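You operate a simulated robot arm through the tools that you are given. There is no shell and no other tool. Be economical: measure what you need, move in short steps, check, and stop when the job is done.

You are at the controls of a simulated two-armed robot. One attempt, no reset.

Task
Take the beige bead from the shelf under the sorter and put it on the top of the meter stand. Fetch the grey fixings box from the top of the fixings bench and set it on the teal tile. Open the bottom bench drawer, put the teal block on the top of the fixings bench away in the inside of the bottom bench drawer, then shut the drawer. Take the square blue cover and put it on top of the grey hawk. Take the wide mesh roll on the top of the board stack and put it away on the lower shelf of the boarded wall. Take the thick green packer with the smallest size on its label from the top of the board stack and leave it on the shelf under the jig. Any order will do. Set down upright: teal block.

The check looks at the end state, three seconds after you hand in, the way a careful person would. Anything else that was tipped, shoved, dropped, spilled or broken makes it a failure. A push-on lid holds only when it is set on centred and level and pressed home; a screw cap is set on level and turned clockwise until tight.

Robot
Two 7-joint arms with fingered hands on one trunk, on a base that drives. Base frame: it is fixed to the floor where the robot stands at the start and does not move with it; the origin is under the middle of the robot, x ahead of it, y to its left, z up; the surface under the hand at the start is at about z = 0.8. Units: m, degrees, N and s.
The left shoulder is at the start at [0.034, 0.125, 1.226], the right one opposite. With the tool pointing down near the work surface each hand reaches from about 0.34 to 0.8 m from the robot's upright axis, wherever it stands, measured 20 degrees to its own side. Places, roughly: beige bead (3x12x3 cm) [0.5, 0.1, 0.4]; bottom bench drawer [-1.3, -1.2, 0.1]; grey fixings box [0.5, -0.25, 0.75]; grey hawk (20x20x15 cm) [1.2, -1.1, 0.9]; inside of the bottom bench drawer [-1.4, -1.2, 0.1]; lower shelf of the boarded wall (20x111 cm) [1.26, -0.34, 0.3]; shelf under the jig [0.6, -0.6, 0.4]; square blue cover [0.25, -0.75, 0.75]; teal block (8x5x8 cm) [0.6, -0.4, 0.8]; teal tile (9x9x1 cm) [0.6, -0.2, 0.8]; thick green packer [1.5, -1.25, 0.75]; top of the meter stand [0.5, 0.7, 0.8]; wide mesh roll (10x10x9 cm) [1.3, -1.3, 0.8]. Payload 4 kg a hand.
Tool frame (each hand has its own): the origin (TCP) lies between the finger pads and is the grasp point; the fingertips stand 0.029 m ahead of it; z points along the fingers, y is the line along which they close. Largest opening 0.1 m; the body of the gripper starts 0.034 m behind the TCP. The gripper is a hand of 5 fingers: y runs from the thumb to the fingers, the wrist lies at [-0.015, -0.105, -0.177] in the tool frame, and closing takes about 1.5 s.
Orientation is that of the tool frame in the base frame, as a unit quaternion [x, y, z, w]. With the fingers straight down and the wrist toward the robot, the tool's x, y and z point along [0, 1, 0], [1, 0, 0] and [0, 0, -1] of the base frame.

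Tools
- The arms move only by the tool move_arm. It takes "left_rows", "right_rows" or both (then of equal length, played together; a hand with none holds still); each is one flat list of numbers, 6 for each row, row after row: the shift along the tool's x, y, z in cm, then the turn, a rotation vector about the tool's x, y, z in degrees. In form: [x, y, z, ax, ay, az, x, y, z, ax, ay, az, ...]. A call has 1 to 20 rows; each row is the pose to reach, as a shift and turn from the pose commanded when the call began, along the tool's axes at that moment. "left_grip" and "right_grip" are, for a hand that has rows, the opening, from 0 (shut) to 1 (fully open), set as the call begins (left out, the last holds). Each row takes 0.2 s and may step no farther than 0.05 m and 8.6 degrees from the row before; otherwise, or with a gripper value out of range, the whole call is refused. Where a pose cannot be reached the arm comes as near as it can. A force on the tool above 40 N (or 10 N above the force at the start of the call, whichever is more), or a blocked arm, ends the call early, and 0.2 s more pass. Each finger travels about 0.045 m/s and halts on what it meets, pressing with about 29 N; the grip force reading is that of the motor and also rises with nothing between the fingers. The clock runs only during rows and for 0.2 s after the last one: add rows that repeat a pose to give the fingers time. It gives the time, the measured TCP pose, the force on the tool (base axes), the opening and the grip force at its end, in the units of the frame above (readings bear some noise), with the torque about the TCP (base axes, N m) and any sound that the robot's microphone picked up.
- Cameras (640 x 400 px; columns grow to the right, rows downward): "scene" is now at [0.1333, 0.0054, 1.3461]; the picture's right is [0.00, -1.00, -0.00], its down [-0.69, -0.00, -0.72] and it looks along [0.72, 0.00, -0.69] (base axes); focal length 214 px, centre (320, 200). "left" rides on the left gripper at [-0.066, -0.086, -0.121] in its tool frame; the picture's right is [-0.76, -0.31, 0.58], its down [0.59, -0.70, 0.40] and it looks along [0.28, 0.64, 0.71] (tool axes); focal length 247 px, centre (320, 200). "right" rides on the right gripper at [0.066, -0.086, -0.121] in its tool frame; the picture's right is [-0.76, 0.31, -0.58], its down [-0.59, -0.70, 0.40] and it looks along [-0.28, 0.64, 0.71] (tool axes); focal length 247 px, centre (320, 200). There is no depth. A picture from a camera that has moved, and an enlarged one, comes with that camera's place and axes in the base frame and with its lens. The place of the scene camera against the robot may be out by one fixed shift of up to 0.018 m in any direction.
- camera(camera): a new picture of that camera. No time passes.
- slide_trunk(by): slides the trunk up (or, below 0, down) by that many m; the arms and the scene camera ride with it, the base frame stays. It gives what a move gives, with no picture.
- roll_base(legs): drives the robot by 1 to 6 legs, each [ahead, turn to the left] in m and degrees, along the robot's own axes; the way and the turn of a leg run together, so that a leg with both is an arc; at most 1.5 m and 180 degrees a leg. The arms and the cameras ride along, it lands a little off, and it stops where it bumps. It gives what a move gives.
- curl_fingers(index, middle, ring, little, thumb_bend, thumb_turn, hand): sets how far each is bent, from 0 (flat) to 1 (curled in); at 0.3 the hand is open as for a grip, at 0.7 the pads meet at the TCP. One left out holds its place. A second passes; each finger stops where it meets its share of the squeeze, and holds until it gets a number again. A gripper value or a shape takes the hand back. It gives what a move gives, with no picture; readings hold the bend of each and the force on index, middle, ring, little, thumb and palm. thumb_turn goes from beside the hand (0) to across from the fingers (1), as for a grip.
- hand_shape(shape, hand): the hand has 5 fingers and takes this shape, open, in about a second: jaw (thumb against the fingers, like two jaws); tri (thumb and two fingers); tip (a fingertip pinch); poke (one finger out to press); point (the index stretched); flat (the hand flat); cup (the hand cupped); fist (a fist). The gripper value then closes the fingers along that shape, each until it touches; the sizes above hold for jaw. It gives what a move gives, with no picture.
- aim_head(pan, tilt): turns the head with the scene camera to pan (to the left, within 80 degrees either way) and tilt (down, from -29 to 69), counted from straight ahead of the robot. It gives what a move gives.
- close_up(camera, box): a new picture of the part [left, top, right, bottom] of that camera's present view, enlarged. No time passes.
- finish_job(): hands the job in; it is judged then, once.

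Work in short steps. Places have to be worked out from the pictures, the camera data and where the tool is seen: move nearer, look again, correct. Check each grasp and each placing, and mend what went wrong. You have 207 turns and 202 pictures in all, those below and enlarged ones among them. Open the grippers and draw the arms clear of the work before you hand the job in, unless the task says otherwise; then end with one line.

The tools are called as name(argument=value, ...) on one line, values as JSON. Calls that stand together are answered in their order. move_arm: Moves the arms, as the interface text tells. Its arguments: {"type":"object","properties":{"left_rows":{"type":"array"},"left_grip":{"type":"number"},"right_rows":{"type":"array"},"right_grip":{"type":"number"}},"required":[]} The other tools are called the same way: slide_trunk (by) slides the trunk up or down; hand_shape (shape, hand) gives the hand a shape; curl_fingers (index, middle, ring, little, thumb_bend, thumb_turn, hand) moves the fingers one by one; roll_base (legs) drives the base; aim_head (pan, tilt) turns the head that bears the scene camera; camera (camera) takes a picture; close_up (camera, box) takes an enlarged picture of a part of a camera's view; finish_job () hands the job in.

At the start:

```text
t: 0.0
left_tool_pos: [0.593, -0.029, 1.1343]
left_ee_rot: [0.708, 0.707, 0.0, 0.0]
left_ft_force: [0.0, -0.1, -0.7]
left_wrist_torque: [-0.03, 0.06, 0.0]
left_grip_width: 0.0997
left_grip_force: 0.0
left_shape: jaw
left_bend: [0.3, 0.3, 0.3, 0.3, 0.3, 0.98]
left_finger forces: [0.1, 0.1, 0.0, 0.0, 0.0, 0.1]
right_tool_pos: [0.3424, -0.4077, 1.0704]
right_ee_rot: [0.707, 0.707, 0.0, -0.001]
right_ft_force: [-0.6, -0.4, 0.5]
right_wrist_torque: [-0.01, 0.02, 0.0]
right_grip_width: 0.0999
right_grip_force: 0.1
right_shape: jaw
right_bend: [0.3, 0.3, 0.3, 0.3, 0.3, 0.98]
right_finger forces: [0.0, 0.1, 0.0, 0.1, 0.0, 0.0]
trunk travel left (down, up): [-0.424, 0.323]
robot x, y, heading: [-0.0022, 0.0031, 0.3]
head pan, tilt: [0.1, 43.5]
```

scene: 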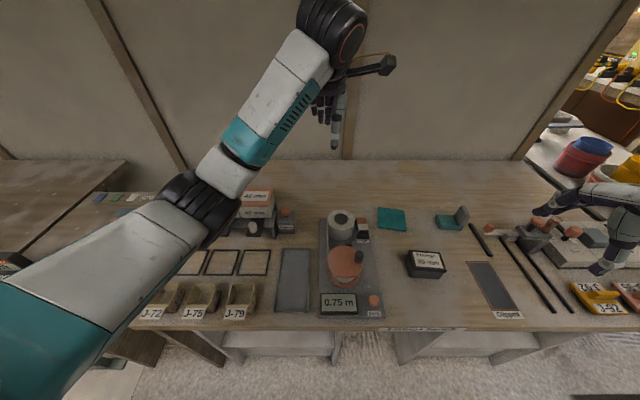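
right: 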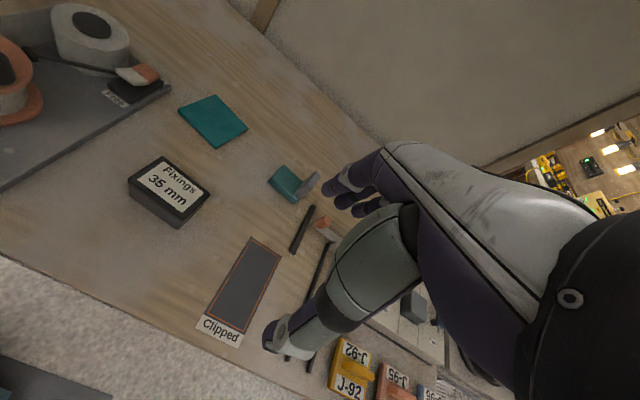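
left: 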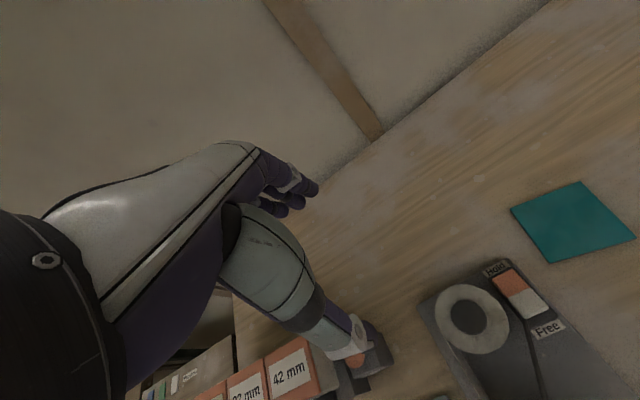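

I start by looking around with the head to understand the layout.

aim_head(pan=-45, tilt=35)

camera(camera="scene")

```text
t: 1.1
left_tool_pos: [0.5919, -0.03, 1.1354]
left_ee_rot: [0.707, 0.707, 0.0, 0.0]
left_ft_force: [-0.3, -0.1, 1.0]
left_wrist_torque: [-0.01, 0.0, -0.04]
left_grip_width: 0.0998
left_grip_force: 0.0
left_shape: jaw
left_bend: [0.3, 0.3, 0.3, 0.3, 0.3, 0.98]
left_finger forces: [0.0, 0.0, 0.1, 0.1, 0.1, 0.0]
right_tool_pos: [0.3421, -0.4085, 1.0706]
right_ee_rot: [0.707, 0.707, 0.0, -0.001]
right_ft_force: [0.1, 0.0, 0.6]
right_wrist_torque: [-0.04, 0.0, -0.03]
right_grip_width: 0.0996
right_grip_force: 0.1
right_shape: jaw
right_bend: [0.3, 0.3, 0.3, 0.3, 0.3, 0.98]
right_finger forces: [0.1, 0.1, 0.1, 0.1, 0.1, 0.0]
trunk travel left (down, up): [-0.424, 0.323]
robot x, y, heading: [0.0046, 0.002, -0.1]
head pan, tilt: [-45.0, 35.0]
```

```text
198 pictures are left
camera scene: at [0.1132, -0.0569, 1.3588], right [-0.71, -0.71, 0.0], down [-0.41, 0.41, -0.82], along [0.58, -0.58, -0.57], focal length 214 px, centre (320, 200)
```

scene: 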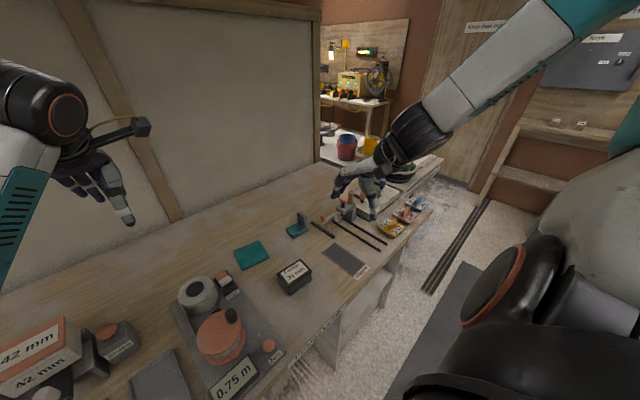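

The bench is ahead; I look further right and left.

aim_head(pan=-80, tilt=25)

camera(camera="scene")

aim_head(pan=60, tilt=40)

camera(camera="scene")

```text
t: 2.1
left_tool_pos: [0.5933, -0.0292, 1.1347]
left_ee_rot: [0.707, 0.707, -0.001, 0.0]
left_ft_force: [0.7, 0.0, -0.6]
left_wrist_torque: [0.0, 0.01, -0.03]
left_grip_width: 0.1001
left_grip_force: 0.1
left_shape: jaw
left_bend: [0.3, 0.3, 0.3, 0.3, 0.3, 0.98]
left_finger forces: [0.0, 0.1, 0.0, 0.0, 0.0, 0.1]
right_tool_pos: [0.3415, -0.4077, 1.0705]
right_ee_rot: [0.707, 0.708, 0.001, 0.0]
right_ft_force: [0.2, 0.6, -0.6]
right_wrist_torque: [0.03, -0.01, 0.01]
right_grip_width: 0.0998
right_grip_force: 0.1
right_shape: jaw
right_bend: [0.3, 0.3, 0.3, 0.3, 0.3, 0.98]
right_finger forces: [0.0, 0.0, 0.0, 0.1, 0.1, 0.0]
trunk travel left (down, up): [-0.424, 0.323]
robot x, y, heading: [0.0017, 0.0008, 0.2]
head pan, tilt: [-80.0, 25.0]
```

```text
197 pictures are left
camera scene: at [0.0669, -0.0855, 1.3746], right [-0.98, -0.17, 0.0], down [-0.07, 0.42, -0.91], along [0.16, -0.89, -0.42], focal length 214 px, centre (320, 200)
```

scene: 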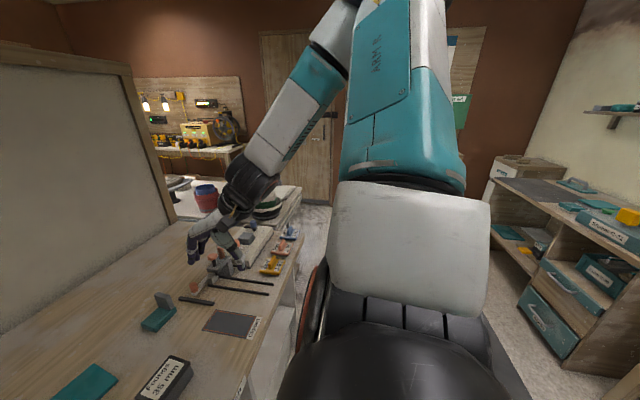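

```text
t: 4.4
left_tool_pos: [0.5924, -0.0303, 1.1343]
left_ee_rot: [0.707, 0.707, 0.0, 0.0]
left_ft_force: [0.3, 0.6, 0.5]
left_wrist_torque: [0.01, 0.0, 0.0]
left_grip_width: 0.0998
left_grip_force: 0.0
left_shape: jaw
left_bend: [0.3, 0.3, 0.3, 0.3, 0.3, 0.98]
left_finger forces: [0.0, 0.0, 0.0, 0.1, 0.0, 0.1]
right_tool_pos: [0.3415, -0.4097, 1.0711]
right_ee_rot: [0.707, 0.708, 0.0, 0.0]
right_ft_force: [0.9, 0.1, 0.7]
right_wrist_torque: [0.03, -0.01, 0.0]
right_grip_width: 0.0999
right_grip_force: 0.0
right_shape: jaw
right_bend: [0.3, 0.3, 0.3, 0.3, 0.3, 0.98]
right_finger forces: [0.0, 0.0, 0.1, 0.0, 0.0, 0.0]
trunk travel left (down, up): [-0.424, 0.323]
robot x, y, heading: [0.0019, -0.0009, -0.1]
head pan, tilt: [60.0, 40.0]
```

```text
196 pictures are left
camera scene: at [0.0934, 0.0789, 1.3513], right [0.87, -0.5, 0.0], down [-0.32, -0.56, -0.77], along [0.38, 0.66, -0.64], focal length 214 px, centre (320, 200)
```

scene: 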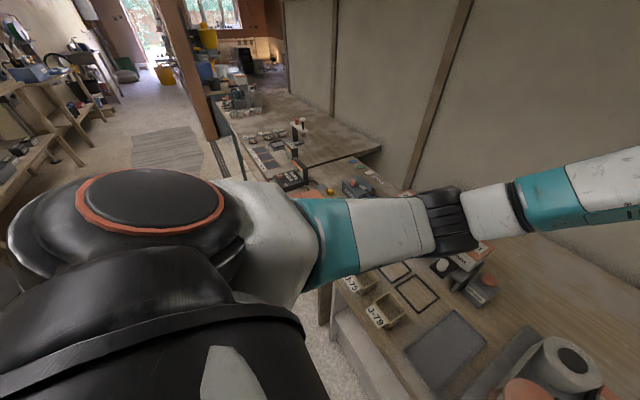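

I move the right hand over the fixings box (est. [0.42,-0.27], table z≈0.80) and aim the head there.

move_arm(right_rows=[3.25, 2, 1, 0, 0, 0, 6.5, 4, 2, 0, 0, 0, 9.75, 6, 3, 0, 0, 0, 12, 8, 5, 0, 0, 0])

aim_head(pan=-25, tilt=50)

camera(camera="scene")

camera(camera="right")

```text
t: 5.4
left_tool_pos: [0.5923, -0.0307, 1.1331]
left_ee_rot: [0.708, 0.707, 0.0, -0.001]
left_ft_force: [0.6, -0.7, 0.4]
left_wrist_torque: [-0.01, 0.06, 0.04]
left_grip_width: 0.1001
left_grip_force: 0.0
left_shape: jaw
left_bend: [0.3, 0.3, 0.3, 0.3, 0.3, 0.98]
left_finger forces: [0.0, 0.0, 0.0, 0.0, 0.0, 0.1]
right_tool_pos: [0.4233, -0.2872, 1.0197]
right_ee_rot: [0.707, 0.707, -0.001, -0.001]
right_ft_force: [-0.6, 0.2, -0.6]
right_wrist_torque: [0.0, 0.02, 0.0]
right_grip_width: 0.0998
right_grip_force: 0.1
right_shape: jaw
right_bend: [0.3, 0.3, 0.3, 0.3, 0.3, 0.98]
right_finger forces: [0.0, 0.1, 0.0, 0.1, 0.1, 0.0]
trunk travel left (down, up): [-0.424, 0.323]
robot x, y, heading: [0.0038, -0.0015, -0.0]
head pan, tilt: [60.0, 40.0]
```

```text
t: 7.0
left_tool_pos: [0.5924, -0.0305, 1.1334]
left_ee_rot: [0.707, 0.708, -0.001, -0.001]
left_ft_force: [0.7, 0.2, -0.3]
left_wrist_torque: [-0.06, 0.02, 0.0]
left_grip_width: 0.0997
left_grip_force: 0.1
left_shape: jaw
left_bend: [0.3, 0.3, 0.3, 0.3, 0.3, 0.98]
left_finger forces: [0.0, 0.0, 0.1, 0.0, 0.0, 0.0]
right_tool_pos: [0.4214, -0.2876, 1.021]
right_ee_rot: [0.706, 0.708, 0.001, 0.0]
right_ft_force: [0.3, -0.5, -0.2]
right_wrist_torque: [0.0, -0.01, 0.0]
right_grip_width: 0.0999
right_grip_force: 0.1
right_shape: jaw
right_bend: [0.3, 0.3, 0.3, 0.3, 0.3, 0.98]
right_finger forces: [0.1, 0.0, 0.0, 0.0, 0.1, 0.0]
trunk travel left (down, up): [-0.424, 0.323]
robot x, y, heading: [-0.0001, -0.0007, 0.1]
head pan, tilt: [-25.0, 50.0]
```

```text
195 pictures are left
camera scene: at [0.1207, -0.0272, 1.3371], right [-0.42, -0.91, 0.0], down [-0.69, 0.32, -0.64], along [0.58, -0.27, -0.77], focal length 214 px, centre (320, 200)
```

scene: 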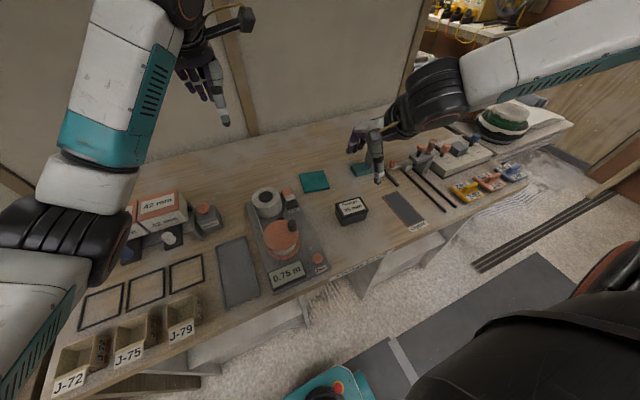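

```text
194 pictures are left
camera right: at [0.3363, -0.2226, 1.1418], right [0.31, -0.76, 0.58], down [-0.7, -0.59, -0.4], along [0.64, -0.28, -0.71], focal length 247 px, centre (320, 200)
```

right: 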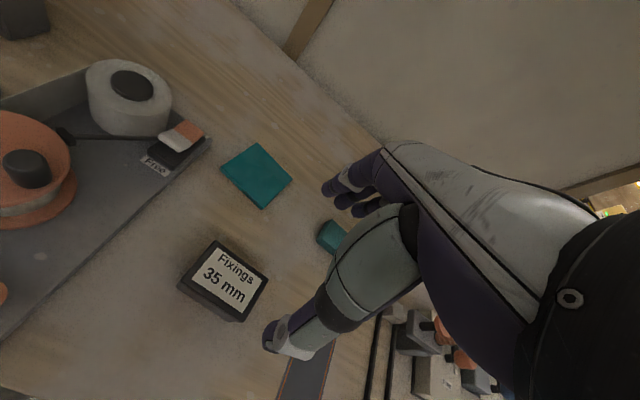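

Box measured at about [0.425,-0.278], 6 cm across x, aligned. Descending right hand over it.

move_arm(right_rows=[0.9, 0.4, 4, 0, 0, 0, 0.9, 0.4, 8, 0, 0, 0, 0.9, 0.4, 11, 0, 0, 0])

camera(camera="right")

close_up(camera="scene", box=[260, 110, 460, 235])

```text
t: 7.8
left_tool_pos: [0.5922, -0.0311, 1.134]
left_ee_rot: [0.707, 0.707, -0.001, -0.001]
left_ft_force: [1.0, -0.2, 0.1]
left_wrist_torque: [-0.01, 0.04, -0.02]
left_grip_width: 0.0997
left_grip_force: 0.0
left_shape: jaw
left_bend: [0.3, 0.3, 0.3, 0.3, 0.3, 0.98]
left_finger forces: [0.0, 0.1, 0.0, 0.0, 0.0, 0.0]
right_tool_pos: [0.4253, -0.2782, 0.909]
right_ee_rot: [0.707, 0.708, 0.0, 0.0]
right_ft_force: [1.1, -0.3, -0.3]
right_wrist_torque: [0.03, -0.02, -0.02]
right_grip_width: 0.0998
right_grip_force: 0.1
right_shape: jaw
right_bend: [0.3, 0.3, 0.3, 0.3, 0.3, 0.98]
right_finger forces: [0.0, 0.0, 0.0, 0.1, 0.1, 0.0]
trunk travel left (down, up): [-0.424, 0.323]
robot x, y, heading: [0.0025, 0.002, -0.1]
head pan, tilt: [-25.0, 50.0]
```

```text
193 pictures are left
camera right: at [0.341, -0.2126, 1.0297], right [0.31, -0.76, 0.58], down [-0.7, -0.59, -0.4], along [0.64, -0.28, -0.71], focal length 247 px, centre (320, 200)
```

right: 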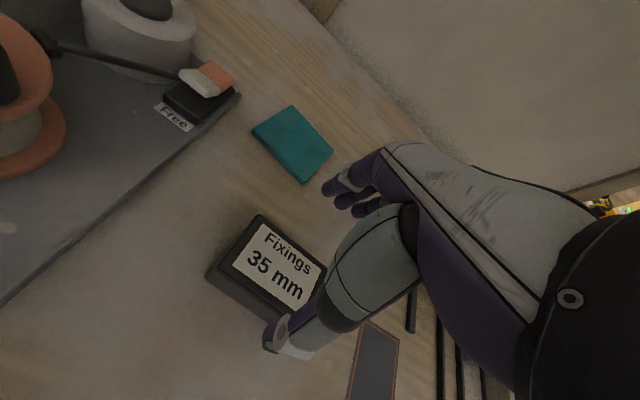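

```text
3.20 times, centred on (360, 172) of scene
camera zoom: at [0.1213, -0.0274, 1.337], right [-0.42, -0.91, 0.0], down [-0.69, 0.32, -0.64], along [0.58, -0.27, -0.77], focal length 686 px, centre (192, 288)
```

zoom: 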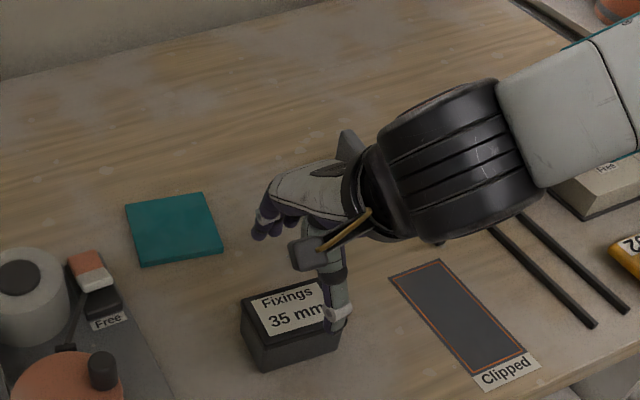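

Alignment looks right; descend to z≈0.84.

move_arm(right_rows=[0, 0, 3, 0, 0, 0, 0, 0, 5, 0, 0, 0, 0, 0, 6.3, 0, 0, 0, 0, 0, 7.0, 0, 0, 0])

camera(camera="right")

close_up(camera="scene", box=[260, 110, 460, 235])

```text
t: 8.8
left_tool_pos: [0.5922, -0.0295, 1.1344]
left_ee_rot: [0.707, 0.707, 0.0, 0.0]
left_ft_force: [0.5, 0.2, -1.4]
left_wrist_torque: [0.01, -0.04, -0.01]
left_grip_width: 0.0999
left_grip_force: 0.1
left_shape: jaw
left_bend: [0.3, 0.3, 0.3, 0.3, 0.3, 0.98]
left_finger forces: [0.0, 0.0, 0.1, 0.0, 0.1, 0.1]
right_tool_pos: [0.4264, -0.2781, 0.8396]
right_ee_rot: [0.707, 0.707, 0.0, 0.001]
right_ft_force: [0.1, 0.3, 1.0]
right_wrist_torque: [0.02, 0.01, -0.07]
right_grip_width: 0.0997
right_grip_force: 0.2
right_shape: jaw
right_bend: [0.3, 0.3, 0.3, 0.3, 0.3, 0.98]
right_finger forces: [0.0, 0.0, 0.0, 0.1, 0.1, 0.1]
trunk travel left (down, up): [-0.424, 0.323]
robot x, y, heading: [-0.0029, 0.0031, -0.2]
head pan, tilt: [-25.0, 50.0]
```

```text
191 pictures are left
camera right: at [0.3401, -0.2124, 0.9597], right [0.31, -0.76, 0.58], down [-0.7, -0.59, -0.4], along [0.64, -0.28, -0.71], focal length 247 px, centre (320, 200)
```

right: 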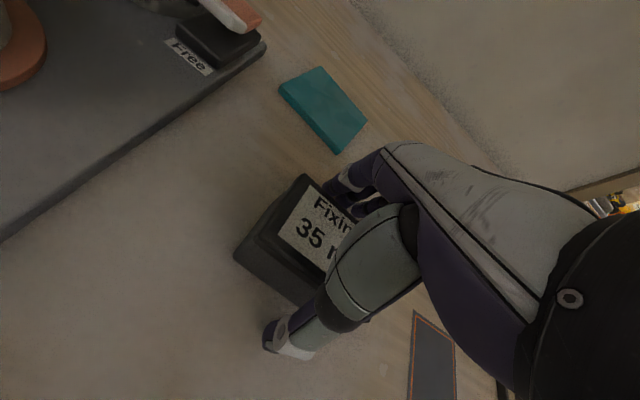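

```text
3.20 times, centred on (360, 172) of scene
camera zoom: at [0.1209, -0.0269, 1.3371], right [-0.42, -0.91, 0.0], down [-0.69, 0.32, -0.64], along [0.58, -0.27, -0.77], focal length 686 px, centre (192, 288)
```

zoom: 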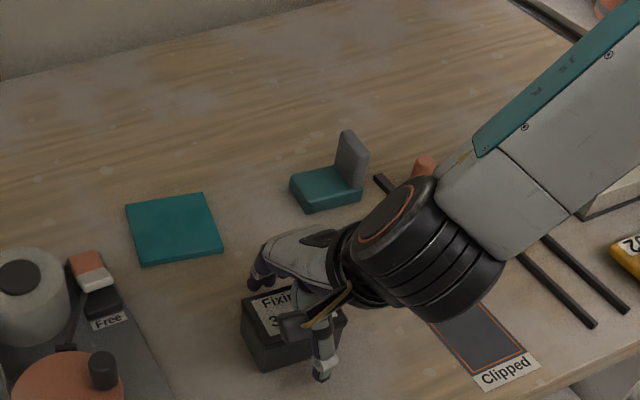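

Thumb and fingers straddle the box. Close.

move_arm(right_rows=[0, 0, 0.4, 0, 0, 0, 0, 0, 0.4, 0, 0, 0, 0, 0, 0.4, 0, 0, 0, 0, 0, 0.4, 0, 0, 0, 0, 0, 0.4, 0, 0, 0, 0, 0, 0.4, 0, 0, 0, 0, 0, 0.4, 0, 0, 0], right_grip=0)

camera(camera="right")

```text
t: 10.3
left_tool_pos: [0.5919, -0.0304, 1.134]
left_ee_rot: [0.707, 0.707, -0.001, -0.001]
left_ft_force: [0.1, 1.1, -0.3]
left_wrist_torque: [-0.02, 0.02, 0.0]
left_grip_width: 0.0999
left_grip_force: 0.0
left_shape: jaw
left_bend: [0.3, 0.3, 0.3, 0.3, 0.3, 0.98]
left_finger forces: [0.0, 0.1, 0.0, 0.0, 0.1, 0.0]
right_tool_pos: [0.4262, -0.2789, 0.8353]
right_ee_rot: [0.707, 0.707, 0.0, 0.0]
right_ft_force: [0.0, -0.8, 0.8]
right_wrist_torque: [0.01, 0.04, 0.03]
right_grip_width: 0.0495
right_grip_force: 28.8
right_shape: jaw
right_bend: [0.45, 0.49, 0.74, 0.54, 0.32, 0.99]
right_finger forces: [14.1, 7.2, 3.3, 1.1, 26.0, 0.0]
trunk travel left (down, up): [-0.424, 0.323]
robot x, y, heading: [0.0029, -0.0021, -0.1]
head pan, tilt: [-25.0, 50.0]
```

```text
189 pictures are left
camera right: at [0.3405, -0.2131, 0.9562], right [0.31, -0.76, 0.58], down [-0.7, -0.59, -0.4], along [0.64, -0.28, -0.71], focal length 247 px, centre (320, 200)
```

right: 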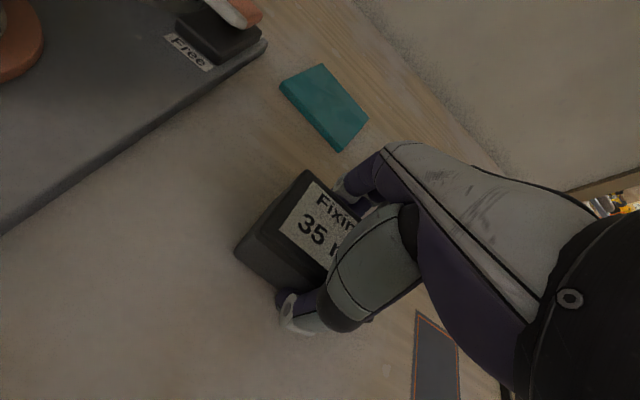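

Box gripped (pad forces OK). Lift, carry to tile at ≈[0.595,-0.235], turned 11° clockwise to match the tile.

move_arm(right_rows=[0, 0, -3, 0, 0, 0, 0, 0, -6, 0, 0, 0, 1, 4, -6, 0, 0, 3, 2, 8, -6, 0, 0, 6, 3.5, 12.5, -6, 0, 0, 9, 4.4, 16.9, -6, 0, 0, 11, 4.4, 16.9, -6, 0, 0, 11])

camera(camera="right")

close_up(camera="scene", box=[260, 110, 460, 235])

```text
t: 11.9
left_tool_pos: [0.5921, -0.03, 1.1332]
left_ee_rot: [0.708, 0.707, -0.001, 0.0]
left_ft_force: [0.1, 0.1, 0.9]
left_wrist_torque: [0.0, 0.03, 0.0]
left_grip_width: 0.0999
left_grip_force: 0.1
left_shape: jaw
left_bend: [0.3, 0.3, 0.3, 0.3, 0.3, 0.98]
left_finger forces: [0.0, 0.0, 0.0, 0.0, 0.0, 0.0]
right_tool_pos: [0.5931, -0.2368, 0.8972]
right_ee_rot: [0.772, 0.636, 0.002, -0.003]
right_ft_force: [-0.4, 0.4, -1.3]
right_wrist_torque: [-0.01, -0.01, 0.03]
right_grip_width: 0.0493
right_grip_force: 28.9
right_shape: jaw
right_bend: [0.45, 0.49, 0.74, 0.54, 0.32, 0.98]
right_finger forces: [15.1, 7.4, 3.4, 0.7, 26.2, 0.0]
right hand out of reach, approached as far as the arm can: row 6, 7
trunk travel left (down, up): [-0.424, 0.323]
robot x, y, heading: [0.0027, -0.0002, -0.1]
head pan, tilt: [-25.0, 50.0]
```

```text
188 pictures are left
camera right: at [0.5217, -0.1563, 1.0186], right [0.16, -0.8, 0.58], down [-0.8, -0.44, -0.4], along [0.58, -0.4, -0.71], focal length 247 px, centre (320, 200)
```

right: 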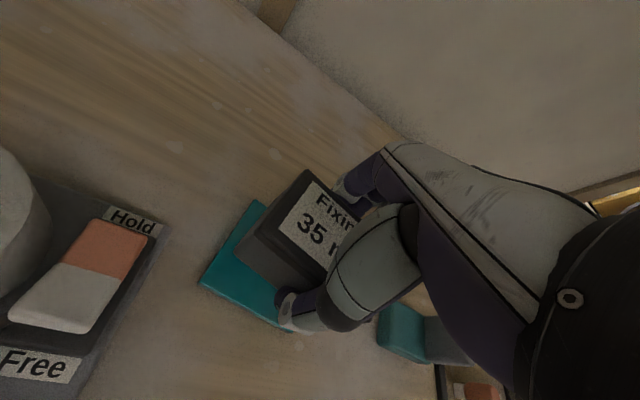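

```text
3.20 times, centred on (360, 172) of scene
camera zoom: at [0.1209, -0.0274, 1.337], right [-0.42, -0.91, 0.0], down [-0.69, 0.32, -0.64], along [0.58, -0.27, -0.77], focal length 686 px, centre (192, 288)
```

zoom: 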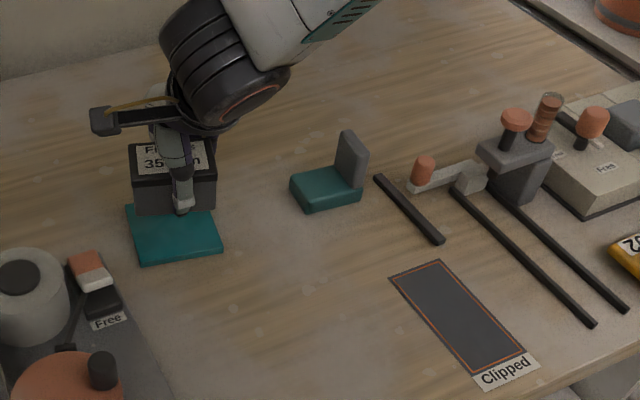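

Box hovers over the tile but reach is limited; I raise the arm 5 cm with a small forward nudge, then lower the trunk.

move_arm(right_rows=[0, 0.2, -3, 0, 0, 0, 0, 0.6, -5, 0, 0, 0, 0, 0.6, -5, 0, 0, 0])

slide_trunk(by=-0.07)

camera(camera="right")

```text
t: 12.8
left_tool_pos: [0.5923, -0.0299, 1.1345]
left_ee_rot: [0.708, 0.706, 0.0, 0.0]
left_ft_force: [-0.9, -1.2, 0.2]
left_wrist_torque: [-0.01, 0.02, 0.03]
left_grip_width: 0.0998
left_grip_force: 0.1
left_shape: jaw
left_bend: [0.3, 0.3, 0.3, 0.3, 0.3, 0.98]
left_finger forces: [0.0, 0.0, 0.1, 0.0, 0.1, 0.0]
right_tool_pos: [0.5987, -0.2372, 0.9476]
right_ee_rot: [0.772, 0.636, 0.0, 0.0]
right_ft_force: [-0.3, 0.3, -2.3]
right_wrist_torque: [-0.01, -0.03, 0.0]
right_grip_width: 0.0499
right_grip_force: 29.4
right_shape: jaw
right_bend: [0.45, 0.49, 0.74, 0.54, 0.32, 0.98]
right_finger forces: [14.9, 7.1, 3.3, 0.6, 26.1, 0.1]
trunk travel left (down, up): [-0.424, 0.323]
robot x, y, heading: [-0.0007, 0.0041, 0.0]
head pan, tilt: [-25.0, 50.0]
```

```text
t: 13.8
left_tool_pos: [0.5925, -0.0296, 1.0642]
left_ee_rot: [0.707, 0.707, -0.001, -0.001]
left_ft_force: [0.0, 0.3, 0.1]
left_wrist_torque: [-0.02, 0.0, 0.04]
left_grip_width: 0.0999
left_grip_force: 0.0
left_shape: jaw
left_bend: [0.3, 0.3, 0.3, 0.3, 0.3, 0.98]
left_finger forces: [0.1, 0.0, 0.0, 0.0, 0.0, 0.0]
right_tool_pos: [0.5987, -0.2364, 0.8797]
right_ee_rot: [0.771, 0.637, 0.001, 0.0]
right_ft_force: [0.7, 0.9, -2.4]
right_wrist_torque: [-0.06, 0.02, -0.01]
right_grip_width: 0.0493
right_grip_force: 29.2
right_shape: jaw
right_bend: [0.45, 0.49, 0.74, 0.54, 0.32, 0.98]
right_finger forces: [15.0, 7.2, 3.3, 0.7, 26.0, 0.0]
trunk travel left (down, up): [-0.354, 0.393]
robot x, y, heading: [0.0017, 0.0004, 0.2]
head pan, tilt: [-25.0, 50.0]
```

```text
186 pictures are left
camera right: at [0.5272, -0.1566, 1.0004], right [0.16, -0.8, 0.58], down [-0.8, -0.44, -0.4], along [0.58, -0.4, -0.71], focal length 247 px, centre (320, 200)
```

right: 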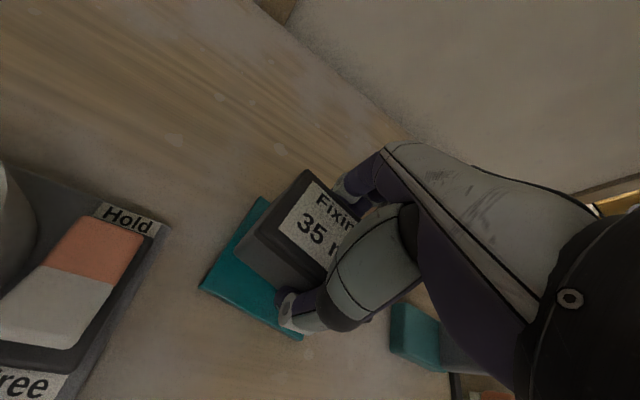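

Box is well over the tile; lower 3.3 cm with 3 mm shift right.

move_arm(right_rows=[-0.3, 0, 1.5, 0, 0, 0, -0.3, 0, 2.6, 0, 0, 0, -0.3, 0, 3.1, 0, 0, 0, -0.3, 0, 3.4, 0, 0, 0])

camera(camera="right")

close_up(camera="scene", box=[240, 80, 440, 205])

```text
t: 14.8
left_tool_pos: [0.5925, -0.0307, 1.0642]
left_ee_rot: [0.707, 0.708, 0.0, -0.001]
left_ft_force: [-0.1, -0.2, 1.2]
left_wrist_torque: [-0.04, 0.0, 0.0]
left_grip_width: 0.0998
left_grip_force: 0.1
left_shape: jaw
left_bend: [0.3, 0.3, 0.3, 0.3, 0.3, 0.98]
left_finger forces: [0.1, 0.1, 0.0, 0.0, 0.1, 0.0]
right_tool_pos: [0.5976, -0.2417, 0.845]
right_ee_rot: [0.772, 0.636, 0.0, -0.001]
right_ft_force: [0.6, 0.1, -1.7]
right_wrist_torque: [0.01, 0.05, -0.02]
right_grip_width: 0.0495
right_grip_force: 29.2
right_shape: jaw
right_bend: [0.45, 0.49, 0.74, 0.54, 0.32, 0.98]
right_finger forces: [14.9, 7.2, 3.2, 0.7, 26.2, 0.0]
trunk travel left (down, up): [-0.354, 0.393]
robot x, y, heading: [-0.0009, -0.0018, 0.1]
head pan, tilt: [-25.0, 50.0]
```

```text
185 pictures are left
camera right: at [0.5269, -0.1601, 0.9664], right [0.16, -0.8, 0.58], down [-0.8, -0.44, -0.4], along [0.58, -0.4, -0.71], focal length 247 px, centre (320, 200)
```

right: 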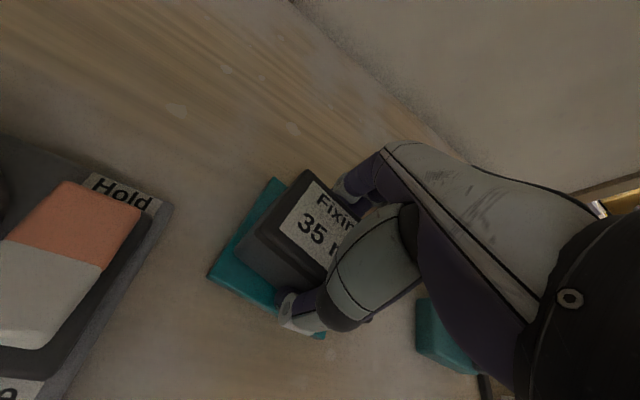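

```text
3.20 times, centred on (340, 142) of scene
camera zoom: at [0.1342, -0.0273, 1.2659], right [-0.42, -0.91, 0.0], down [-0.69, 0.32, -0.64], along [0.58, -0.27, -0.77], focal length 686 px, centre (256, 384)
```

zoom: 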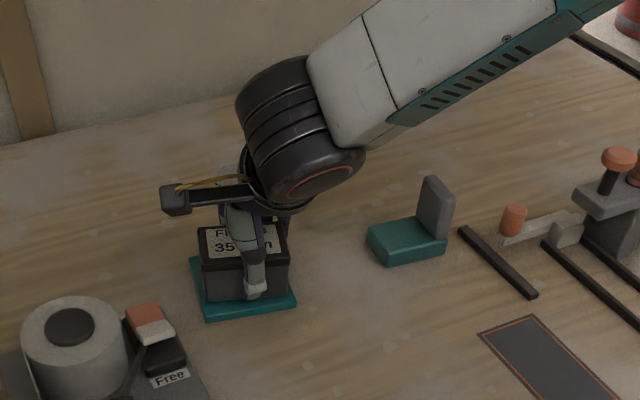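

Nearly down; shift 3 mm left and lower gently to contact.

move_arm(right_rows=[0.3, 0, 0.2, 0, 0, 0, 0.3, 0, 0.5, 0, 0, 0, 0.3, 0, 0.5, 0, 0, 0])

```text
t: 15.6
left_tool_pos: [0.5905, -0.03, 1.0657]
left_ee_rot: [0.708, 0.707, 0.0, 0.0]
left_ft_force: [0.3, -0.3, -0.1]
left_wrist_torque: [0.03, 0.04, -0.02]
left_grip_width: 0.0997
left_grip_force: 0.1
left_shape: jaw
left_bend: [0.3, 0.3, 0.3, 0.3, 0.3, 0.98]
left_finger forces: [0.0, 0.0, 0.0, 0.0, 0.0, 0.1]
right_tool_pos: [0.5989, -0.2373, 0.8439]
right_ee_rot: [0.772, 0.636, 0.003, 0.002]
right_ft_force: [1.2, -5.9, 21.9]
right_wrist_torque: [-0.15, 0.13, 0.06]
right_grip_width: 0.0501
right_grip_force: 29.3
right_shape: jaw
right_bend: [0.45, 0.49, 0.74, 0.54, 0.32, 0.99]
right_finger forces: [16.3, 9.2, 4.5, 1.5, 28.9, 0.1]
trunk travel left (down, up): [-0.354, 0.393]
robot x, y, heading: [-0.0018, -0.0047, -0.3]
head pan, tilt: [-25.0, 50.0]
```

Contact made (22 N). Ease up 4 mm and release.

move_arm(right_rows=[0, 0, -0.3, 0, 0, 0, 0, 0, -0.3, 0, 0, 0])

move_arm(right_rows=[0, 0, 0, 0, 0, 0, 0, 0, 0, 0, 0, 0, 0, 0, 0, 0, 0, 0, 0, 0, 0, 0, 0, 0, 0, 0, 0, 0, 0, 0, 0, 0, 0, 0, 0, 0], right_grip=1)

move_arm(right_rows=[0, 0, -4, 0, 0, 0, 0, 0, -8, 0, 0, 0, 0, 0, -12, 0, 0, 0])

camera(camera="right")

close_up(camera="scene", box=[240, 80, 440, 205])

```text
t: 16.2
left_tool_pos: [0.591, -0.0297, 1.0649]
left_ee_rot: [0.707, 0.707, 0.001, 0.0]
left_ft_force: [-0.2, 1.1, 0.6]
left_wrist_torque: [0.01, -0.03, -0.01]
left_grip_width: 0.0998
left_grip_force: 0.1
left_shape: jaw
left_bend: [0.3, 0.3, 0.3, 0.3, 0.3, 0.98]
left_finger forces: [0.0, 0.0, 0.0, 0.0, 0.0, 0.0]
right_tool_pos: [0.5979, -0.2382, 0.844]
right_ee_rot: [0.771, 0.636, 0.001, 0.0]
right_ft_force: [5.0, -6.3, 17.4]
right_wrist_torque: [-0.18, -0.08, 0.05]
right_grip_width: 0.0501
right_grip_force: 28.8
right_shape: jaw
right_bend: [0.45, 0.49, 0.74, 0.54, 0.32, 0.99]
right_finger forces: [17.6, 9.5, 4.4, 1.6, 27.0, 0.1]
trunk travel left (down, up): [-0.354, 0.393]
robot x, y, heading: [0.0007, 0.0017, -0.2]
head pan, tilt: [-25.0, 50.0]
```

```text
t: 17.6
left_tool_pos: [0.592, -0.0296, 1.0652]
left_ee_rot: [0.707, 0.707, 0.0, -0.001]
left_ft_force: [0.1, 0.4, -0.4]
left_wrist_torque: [-0.02, -0.04, -0.01]
left_grip_width: 0.0999
left_grip_force: 0.0
left_shape: jaw
left_bend: [0.3, 0.3, 0.3, 0.3, 0.3, 0.98]
left_finger forces: [0.1, 0.0, 0.0, 0.0, 0.0, 0.0]
right_tool_pos: [0.5991, -0.2373, 0.8425]
right_ee_rot: [0.772, 0.636, -0.001, 0.001]
right_ft_force: [-0.3, 0.5, 0.1]
right_wrist_torque: [0.01, 0.03, 0.03]
right_grip_width: 0.0997
right_grip_force: 0.0
right_shape: jaw
right_bend: [0.3, 0.3, 0.3, 0.3, 0.3, 0.98]
right_finger forces: [0.1, 0.1, 0.1, 0.0, 0.0, 0.1]
trunk travel left (down, up): [-0.354, 0.393]
robot x, y, heading: [-0.0049, 0.001, 0.0]
head pan, tilt: [-25.0, 50.0]
```

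```text
t: 18.4
left_tool_pos: [0.5914, -0.0296, 1.065]
left_ee_rot: [0.707, 0.707, -0.001, 0.0]
left_ft_force: [-0.1, 0.3, -0.4]
left_wrist_torque: [0.01, -0.01, 0.01]
left_grip_width: 0.0998
left_grip_force: 0.1
left_shape: jaw
left_bend: [0.3, 0.3, 0.3, 0.3, 0.3, 0.98]
left_finger forces: [0.0, 0.0, 0.0, 0.0, 0.0, 0.0]
right_tool_pos: [0.5957, -0.2392, 0.9642]
right_ee_rot: [0.771, 0.636, 0.0, -0.001]
right_ft_force: [0.4, -0.4, 0.2]
right_wrist_torque: [0.0, 0.0, 0.0]
right_grip_width: 0.0998
right_grip_force: 0.1
right_shape: jaw
right_bend: [0.3, 0.3, 0.3, 0.3, 0.3, 0.98]
right_finger forces: [0.0, 0.0, 0.1, 0.0, 0.0, 0.0]
trunk travel left (down, up): [-0.354, 0.393]
robot x, y, heading: [0.0034, 0.0003, -0.2]
head pan, tilt: [-25.0, 50.0]
```

```text
183 pictures are left
camera right: at [0.5251, -0.1574, 1.0851], right [0.16, -0.8, 0.58], down [-0.8, -0.44, -0.4], along [0.58, -0.4, -0.71], focal length 247 px, centre (320, 200)
```

right: 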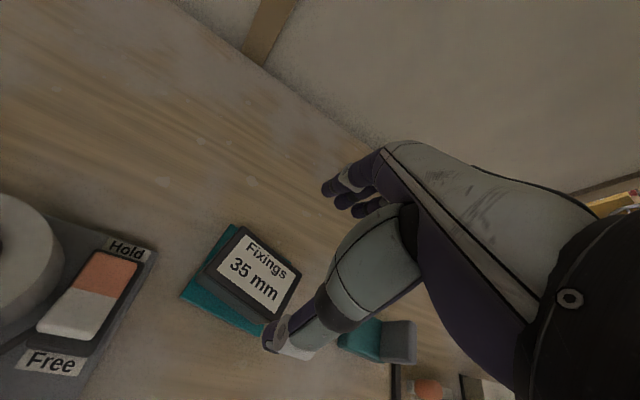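

```text
3.20 times, centred on (340, 142) of scene
camera zoom: at [0.1334, -0.027, 1.2661], right [-0.42, -0.91, 0.0], down [-0.69, 0.32, -0.64], along [0.58, -0.27, -0.77], focal length 686 px, centre (256, 384)
```

zoom: 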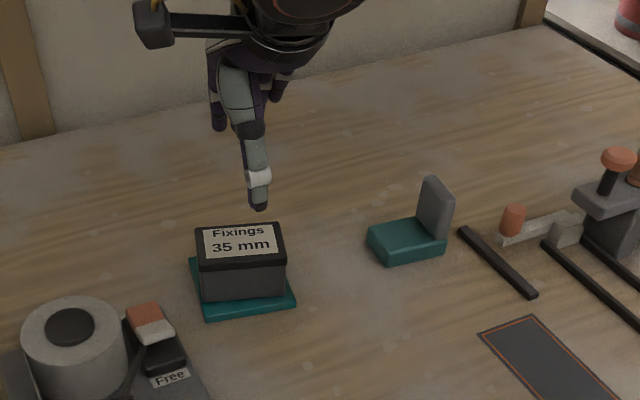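

Box is on the tile. Next, look under the bench: back off 0.5 m, lower the trunk, and look.

roll_base(legs=[[-0.5, 0]])

slide_trunk(by=-0.2)

aim_head(pan=0, tilt=30)

camera(camera="scene")

```text
t: 21.4
left_tool_pos: [0.0872, -0.0294, 1.0646]
left_ee_rot: [0.706, 0.708, 0.001, 0.0]
left_ft_force: [0.0, -0.4, 0.3]
left_wrist_torque: [0.0, -0.01, 0.01]
left_grip_width: 0.1001
left_grip_force: 0.0
left_shape: jaw
left_bend: [0.3, 0.3, 0.3, 0.3, 0.3, 0.98]
left_finger forces: [0.0, 0.0, 0.0, 0.0, 0.1, 0.0]
right_tool_pos: [0.0923, -0.2354, 0.9639]
right_ee_rot: [0.77, 0.638, 0.0, 0.001]
right_ft_force: [0.6, -0.1, -0.3]
right_wrist_torque: [-0.01, -0.05, -0.01]
right_grip_width: 0.0998
right_grip_force: 0.0
right_shape: jaw
right_bend: [0.3, 0.3, 0.3, 0.3, 0.3, 0.98]
right_finger forces: [0.0, 0.1, 0.1, 0.1, 0.0, 0.0]
trunk travel left (down, up): [-0.354, 0.393]
robot x, y, heading: [-0.5047, -0.0005, 0.4]
head pan, tilt: [-25.0, 50.0]
```

```text
t: 23.6
left_tool_pos: [0.0887, -0.0277, 0.8655]
left_ee_rot: [0.705, 0.709, 0.001, 0.0]
left_ft_force: [-0.4, 0.1, 0.5]
left_wrist_torque: [0.0, -0.03, 0.0]
left_grip_width: 0.1
left_grip_force: 0.1
left_shape: jaw
left_bend: [0.3, 0.3, 0.3, 0.3, 0.3, 0.98]
left_finger forces: [0.0, 0.1, 0.1, 0.1, 0.0, 0.0]
right_tool_pos: [0.0925, -0.2356, 0.7637]
right_ee_rot: [0.769, 0.639, 0.0, -0.001]
right_ft_force: [-1.0, 0.2, 1.1]
right_wrist_torque: [0.0, 0.05, -0.04]
right_grip_width: 0.0996
right_grip_force: 0.1
right_shape: jaw
right_bend: [0.3, 0.3, 0.3, 0.3, 0.3, 0.98]
right_finger forces: [0.1, 0.0, 0.0, 0.1, 0.0, 0.1]
trunk travel left (down, up): [-0.154, 0.593]
robot x, y, heading: [-0.5056, 0.0001, 0.3]
head pan, tilt: [-25.0, 50.0]
```

```text
t: 24.5
left_tool_pos: [0.0872, -0.029, 0.8639]
left_ee_rot: [0.706, 0.708, -0.002, 0.0]
left_ft_force: [-0.1, -0.1, 0.0]
left_wrist_torque: [0.0, 0.0, 0.0]
left_grip_width: 0.0997
left_grip_force: 0.0
left_shape: jaw
left_bend: [0.3, 0.3, 0.3, 0.3, 0.3, 0.98]
left_finger forces: [0.0, 0.0, 0.0, 0.1, 0.0, 0.0]
right_tool_pos: [0.0923, -0.2367, 0.7641]
right_ee_rot: [0.77, 0.639, 0.0, 0.0]
right_ft_force: [-0.9, 0.0, 0.0]
right_wrist_torque: [-0.01, 0.02, 0.02]
right_grip_width: 0.1
right_grip_force: 0.0
right_shape: jaw
right_bend: [0.3, 0.3, 0.3, 0.3, 0.3, 0.98]
right_finger forces: [0.1, 0.0, 0.1, 0.0, 0.1, 0.0]
trunk travel left (down, up): [-0.154, 0.593]
robot x, y, heading: [-0.5041, -0.002, 0.7]
head pan, tilt: [0.0, 30.0]
```

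```text
181 pictures are left
camera scene: at [-0.2855, 0.0051, 1.0887], right [0.0, -1.0, 0.0], down [-0.5, 0.0, -0.87], along [0.87, 0.0, -0.5], focal length 214 px, centre (320, 200)
```

scene: 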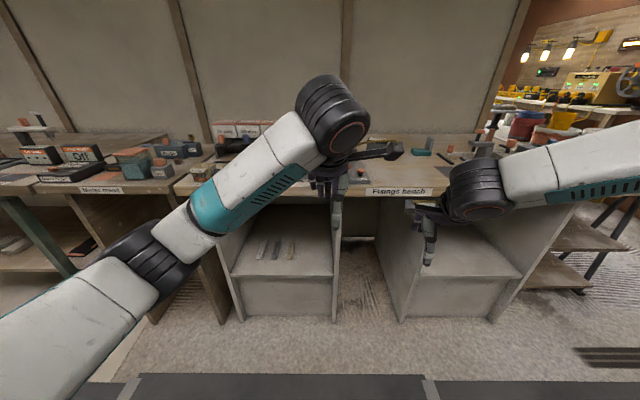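

I can see several small bars on the left pedestal's shelf; zoom.

close_up(camera="scene", box=[210, 180, 350, 310])

close_up(camera="scene", box=[0, 100, 220, 240])

close_up(camera="scene", box=[370, 180, 640, 330])

```text
3.08 times, centred on (280, 245) of scene
camera zoom: at [-0.2855, 0.0051, 1.0887], right [0.0, -1.0, 0.0], down [-0.5, 0.0, -0.87], along [0.87, 0.0, -0.5], focal length 660 px, centre (443, 62)
```

zoom: 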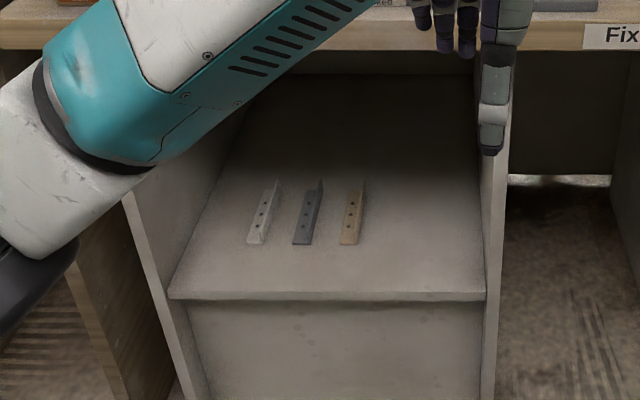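

```text
2.86 times, centred on (110, 170) of scene
camera zoom: at [-0.2855, 0.0051, 1.0887], right [0.0, -1.0, 0.0], down [-0.5, 0.0, -0.87], along [0.87, 0.0, -0.5], focal length 613 px, centre (920, 286)
```

zoom: 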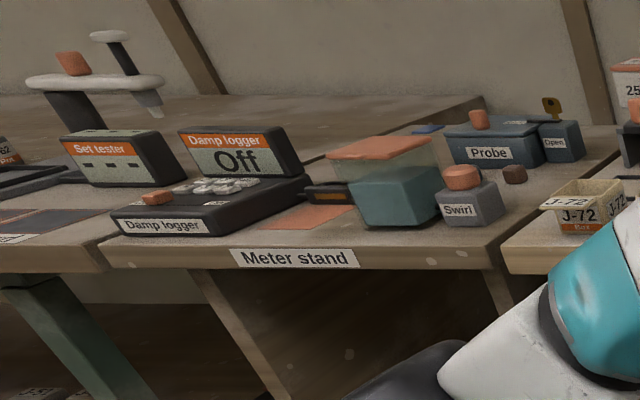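

```text
2.37 times, centred on (505, 255) of scene
camera zoom: at [-0.2855, 0.0051, 1.0887], right [0.0, -1.0, 0.0], down [-0.5, 0.0, -0.87], along [0.87, 0.0, -0.5], focal length 508 px, centre (-118, 70)
```

zoom: 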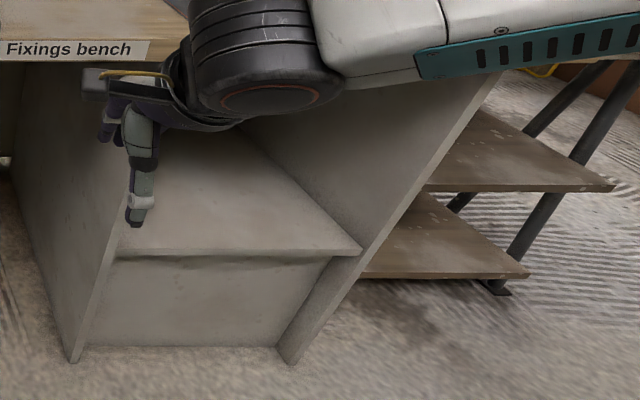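

The beige bead is the right-most of three L-beads at ≈[0.44,0.14,0.42]. I'll retract the right hand and turn the left hand into a "handshake" yaw (closing along base y).

move_arm(left_rows=[1.5, 0, 0, 0, 0, -7.5, 3, 0, 0, 0, 0, -15, 4.5, 0, 0, 0, 0, -22.5, 6, 0, 0, 0, 0, -30, 7.5, 0, 0, 0, 0, -37.5, 9, 0, 0, 0, 0, -45, 10.5, 0, 0, 0, 0, -52.5, 12, 0, 0, 0, 0, -60, 13.5, 0, 0, 0, 0, -67.5, 15, 0, 0, 0, 0, -75, 16.5, 0, 0, 0, 0, -82.5, 18, 0, 0, 0, 0, -90], right_rows=[-1.8, -1.8, -0.5, 0, 0, -1, -3.6, -3.6, -1, 0, 0, -2, -5.4, -5.4, -1.5, 0, 0, -3, -7.2, -7.2, -2, 0, 0, -4, -9, -9, -2.5, 0, 0, -5, -10.8, -10.8, -3, 0, 0, -6, -12.6, -12.6, -3.5, 0, 0, -7, -14.4, -14.4, -4, 0, 0, -8, -16.2, -16.2, -4.5, 0, 0, -9, -18, -18, -5, 0, 0, -10, -19.8, -19.8, -5, 0, 0, -11, -21.4, -21.4, -5, 0, 0, -11])

camera(camera="scene")

```text
t: 27.1
left_tool_pos: [0.0863, 0.1526, 0.8642]
left_ee_rot: [-0.004, 1.0, -0.001, 0.001]
left_ft_force: [-0.1, -0.6, -0.1]
left_wrist_torque: [-0.03, 0.03, 0.01]
left_grip_width: 0.0999
left_grip_force: 0.1
left_shape: jaw
left_bend: [0.3, 0.3, 0.3, 0.3, 0.3, 0.98]
left_finger forces: [0.0, 0.1, 0.1, 0.0, 0.0, 0.0]
right_tool_pos: [-0.1573, -0.4069, 0.8137]
right_ee_rot: [0.705, 0.709, 0.0, 0.0]
right_ft_force: [0.5, 0.3, 0.4]
right_wrist_torque: [0.01, -0.03, 0.0]
right_grip_width: 0.0999
right_grip_force: 0.1
right_shape: jaw
right_bend: [0.3, 0.3, 0.3, 0.3, 0.3, 0.98]
right_finger forces: [0.0, 0.0, 0.0, 0.0, 0.1, 0.0]
trunk travel left (down, up): [-0.154, 0.593]
robot x, y, heading: [-0.5058, 0.0033, 0.4]
head pan, tilt: [0.0, 30.0]
```

```text
177 pictures are left
camera scene: at [-0.2858, 0.0051, 1.0889], right [0.0, -1.0, 0.0], down [-0.5, 0.0, -0.87], along [0.87, 0.0, -0.5], focal length 214 px, centre (320, 200)
```

scene: 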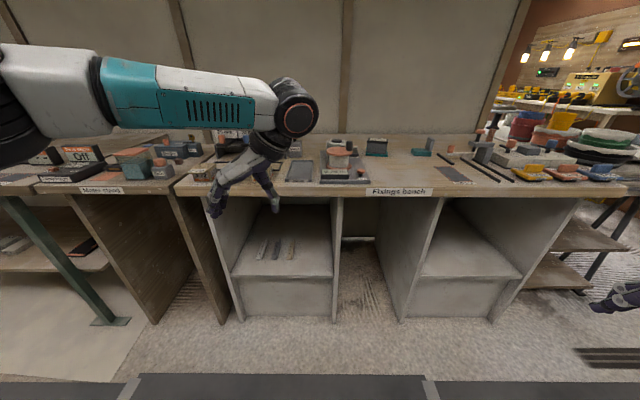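

Tilt the left hand 40° forward, then lower the trunk fully.

move_arm(left_rows=[0, 0, 2, 0, -8, 0, 0, 0, 4, 0, -16, 0, 0, 0, 6, 0, -24, 0, 0, 0, 8, 0, -32, 0, 0, 0, 10, 0, -40, 0])

slide_trunk(by=-0.15)

camera(camera="scene")

camera(camera="left")

```text
t: 28.3
left_tool_pos: [0.116, 0.1686, 0.7617]
left_ee_rot: [-0.001, 0.94, -0.001, 0.342]
left_ft_force: [0.5, 0.2, 0.2]
left_wrist_torque: [0.01, 0.0, 0.01]
left_grip_width: 0.0999
left_grip_force: 0.0
left_shape: jaw
left_bend: [0.3, 0.3, 0.3, 0.3, 0.3, 0.98]
left_finger forces: [0.0, 0.0, 0.1, 0.1, 0.0, 0.1]
left hand out of reach, approached as far as the arm can: row 4, 5
right_tool_pos: [-0.1563, -0.4061, 0.8137]
right_ee_rot: [0.705, 0.709, 0.0, 0.0]
right_ft_force: [0.3, 0.8, 0.6]
right_wrist_torque: [0.04, 0.0, 0.0]
right_grip_width: 0.1
right_grip_force: 0.1
right_shape: jaw
right_bend: [0.3, 0.3, 0.3, 0.3, 0.3, 0.98]
right_finger forces: [0.1, 0.1, 0.0, 0.1, 0.0, 0.0]
trunk travel left (down, up): [-0.154, 0.593]
robot x, y, heading: [-0.5056, -0.0015, 0.4]
head pan, tilt: [0.0, 30.0]
```

```text
t: 30.0
left_tool_pos: [0.1222, 0.1685, 0.5023]
left_ee_rot: [-0.001, 0.971, -0.001, 0.239]
left_ft_force: [0.2, 0.5, -0.7]
left_wrist_torque: [-0.02, 0.02, -0.05]
left_grip_width: 0.0999
left_grip_force: 0.1
left_shape: jaw
left_bend: [0.3, 0.3, 0.3, 0.3, 0.3, 0.98]
left_finger forces: [0.0, 0.1, 0.0, 0.0, 0.0, 0.0]
right_tool_pos: [-0.1383, -0.4073, 0.6254]
right_ee_rot: [0.703, 0.707, -0.056, -0.059]
right_ft_force: [0.2, 0.5, -0.2]
right_wrist_torque: [0.0, 0.01, 0.0]
right_grip_width: 0.0997
right_grip_force: 0.1
right_shape: jaw
right_bend: [0.3, 0.3, 0.3, 0.3, 0.3, 0.98]
right_finger forces: [0.0, 0.1, 0.1, 0.0, 0.1, 0.1]
trunk travel left (down, up): [-0.004, 0.743]
robot x, y, heading: [-0.5016, -0.0024, 0.1]
head pan, tilt: [0.0, 30.0]
```

```text
176 pictures are left
camera scene: at [-0.2158, 0.0054, 0.929], right [0.0, -1.0, 0.0], down [-0.5, 0.0, -0.87], along [0.87, 0.0, -0.5], focal length 214 px, centre (320, 200)
```

scene: 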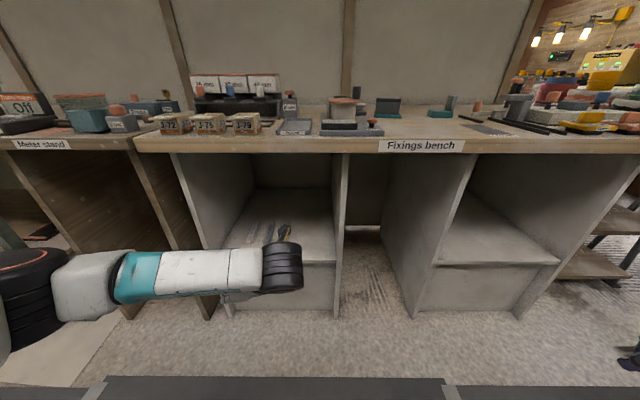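

```text
175 pictures are left
camera left: at [0.1243, 0.0824, 0.6405], right [0.94, -0.31, -0.16], down [-0.33, -0.7, -0.63], along [0.08, 0.64, -0.76], focal length 247 px, centre (320, 200)
```

left: 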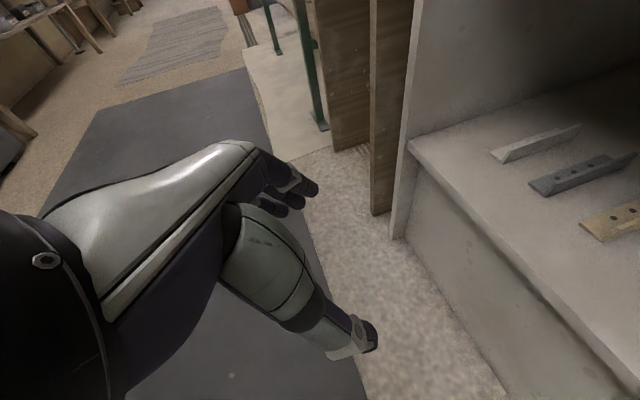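

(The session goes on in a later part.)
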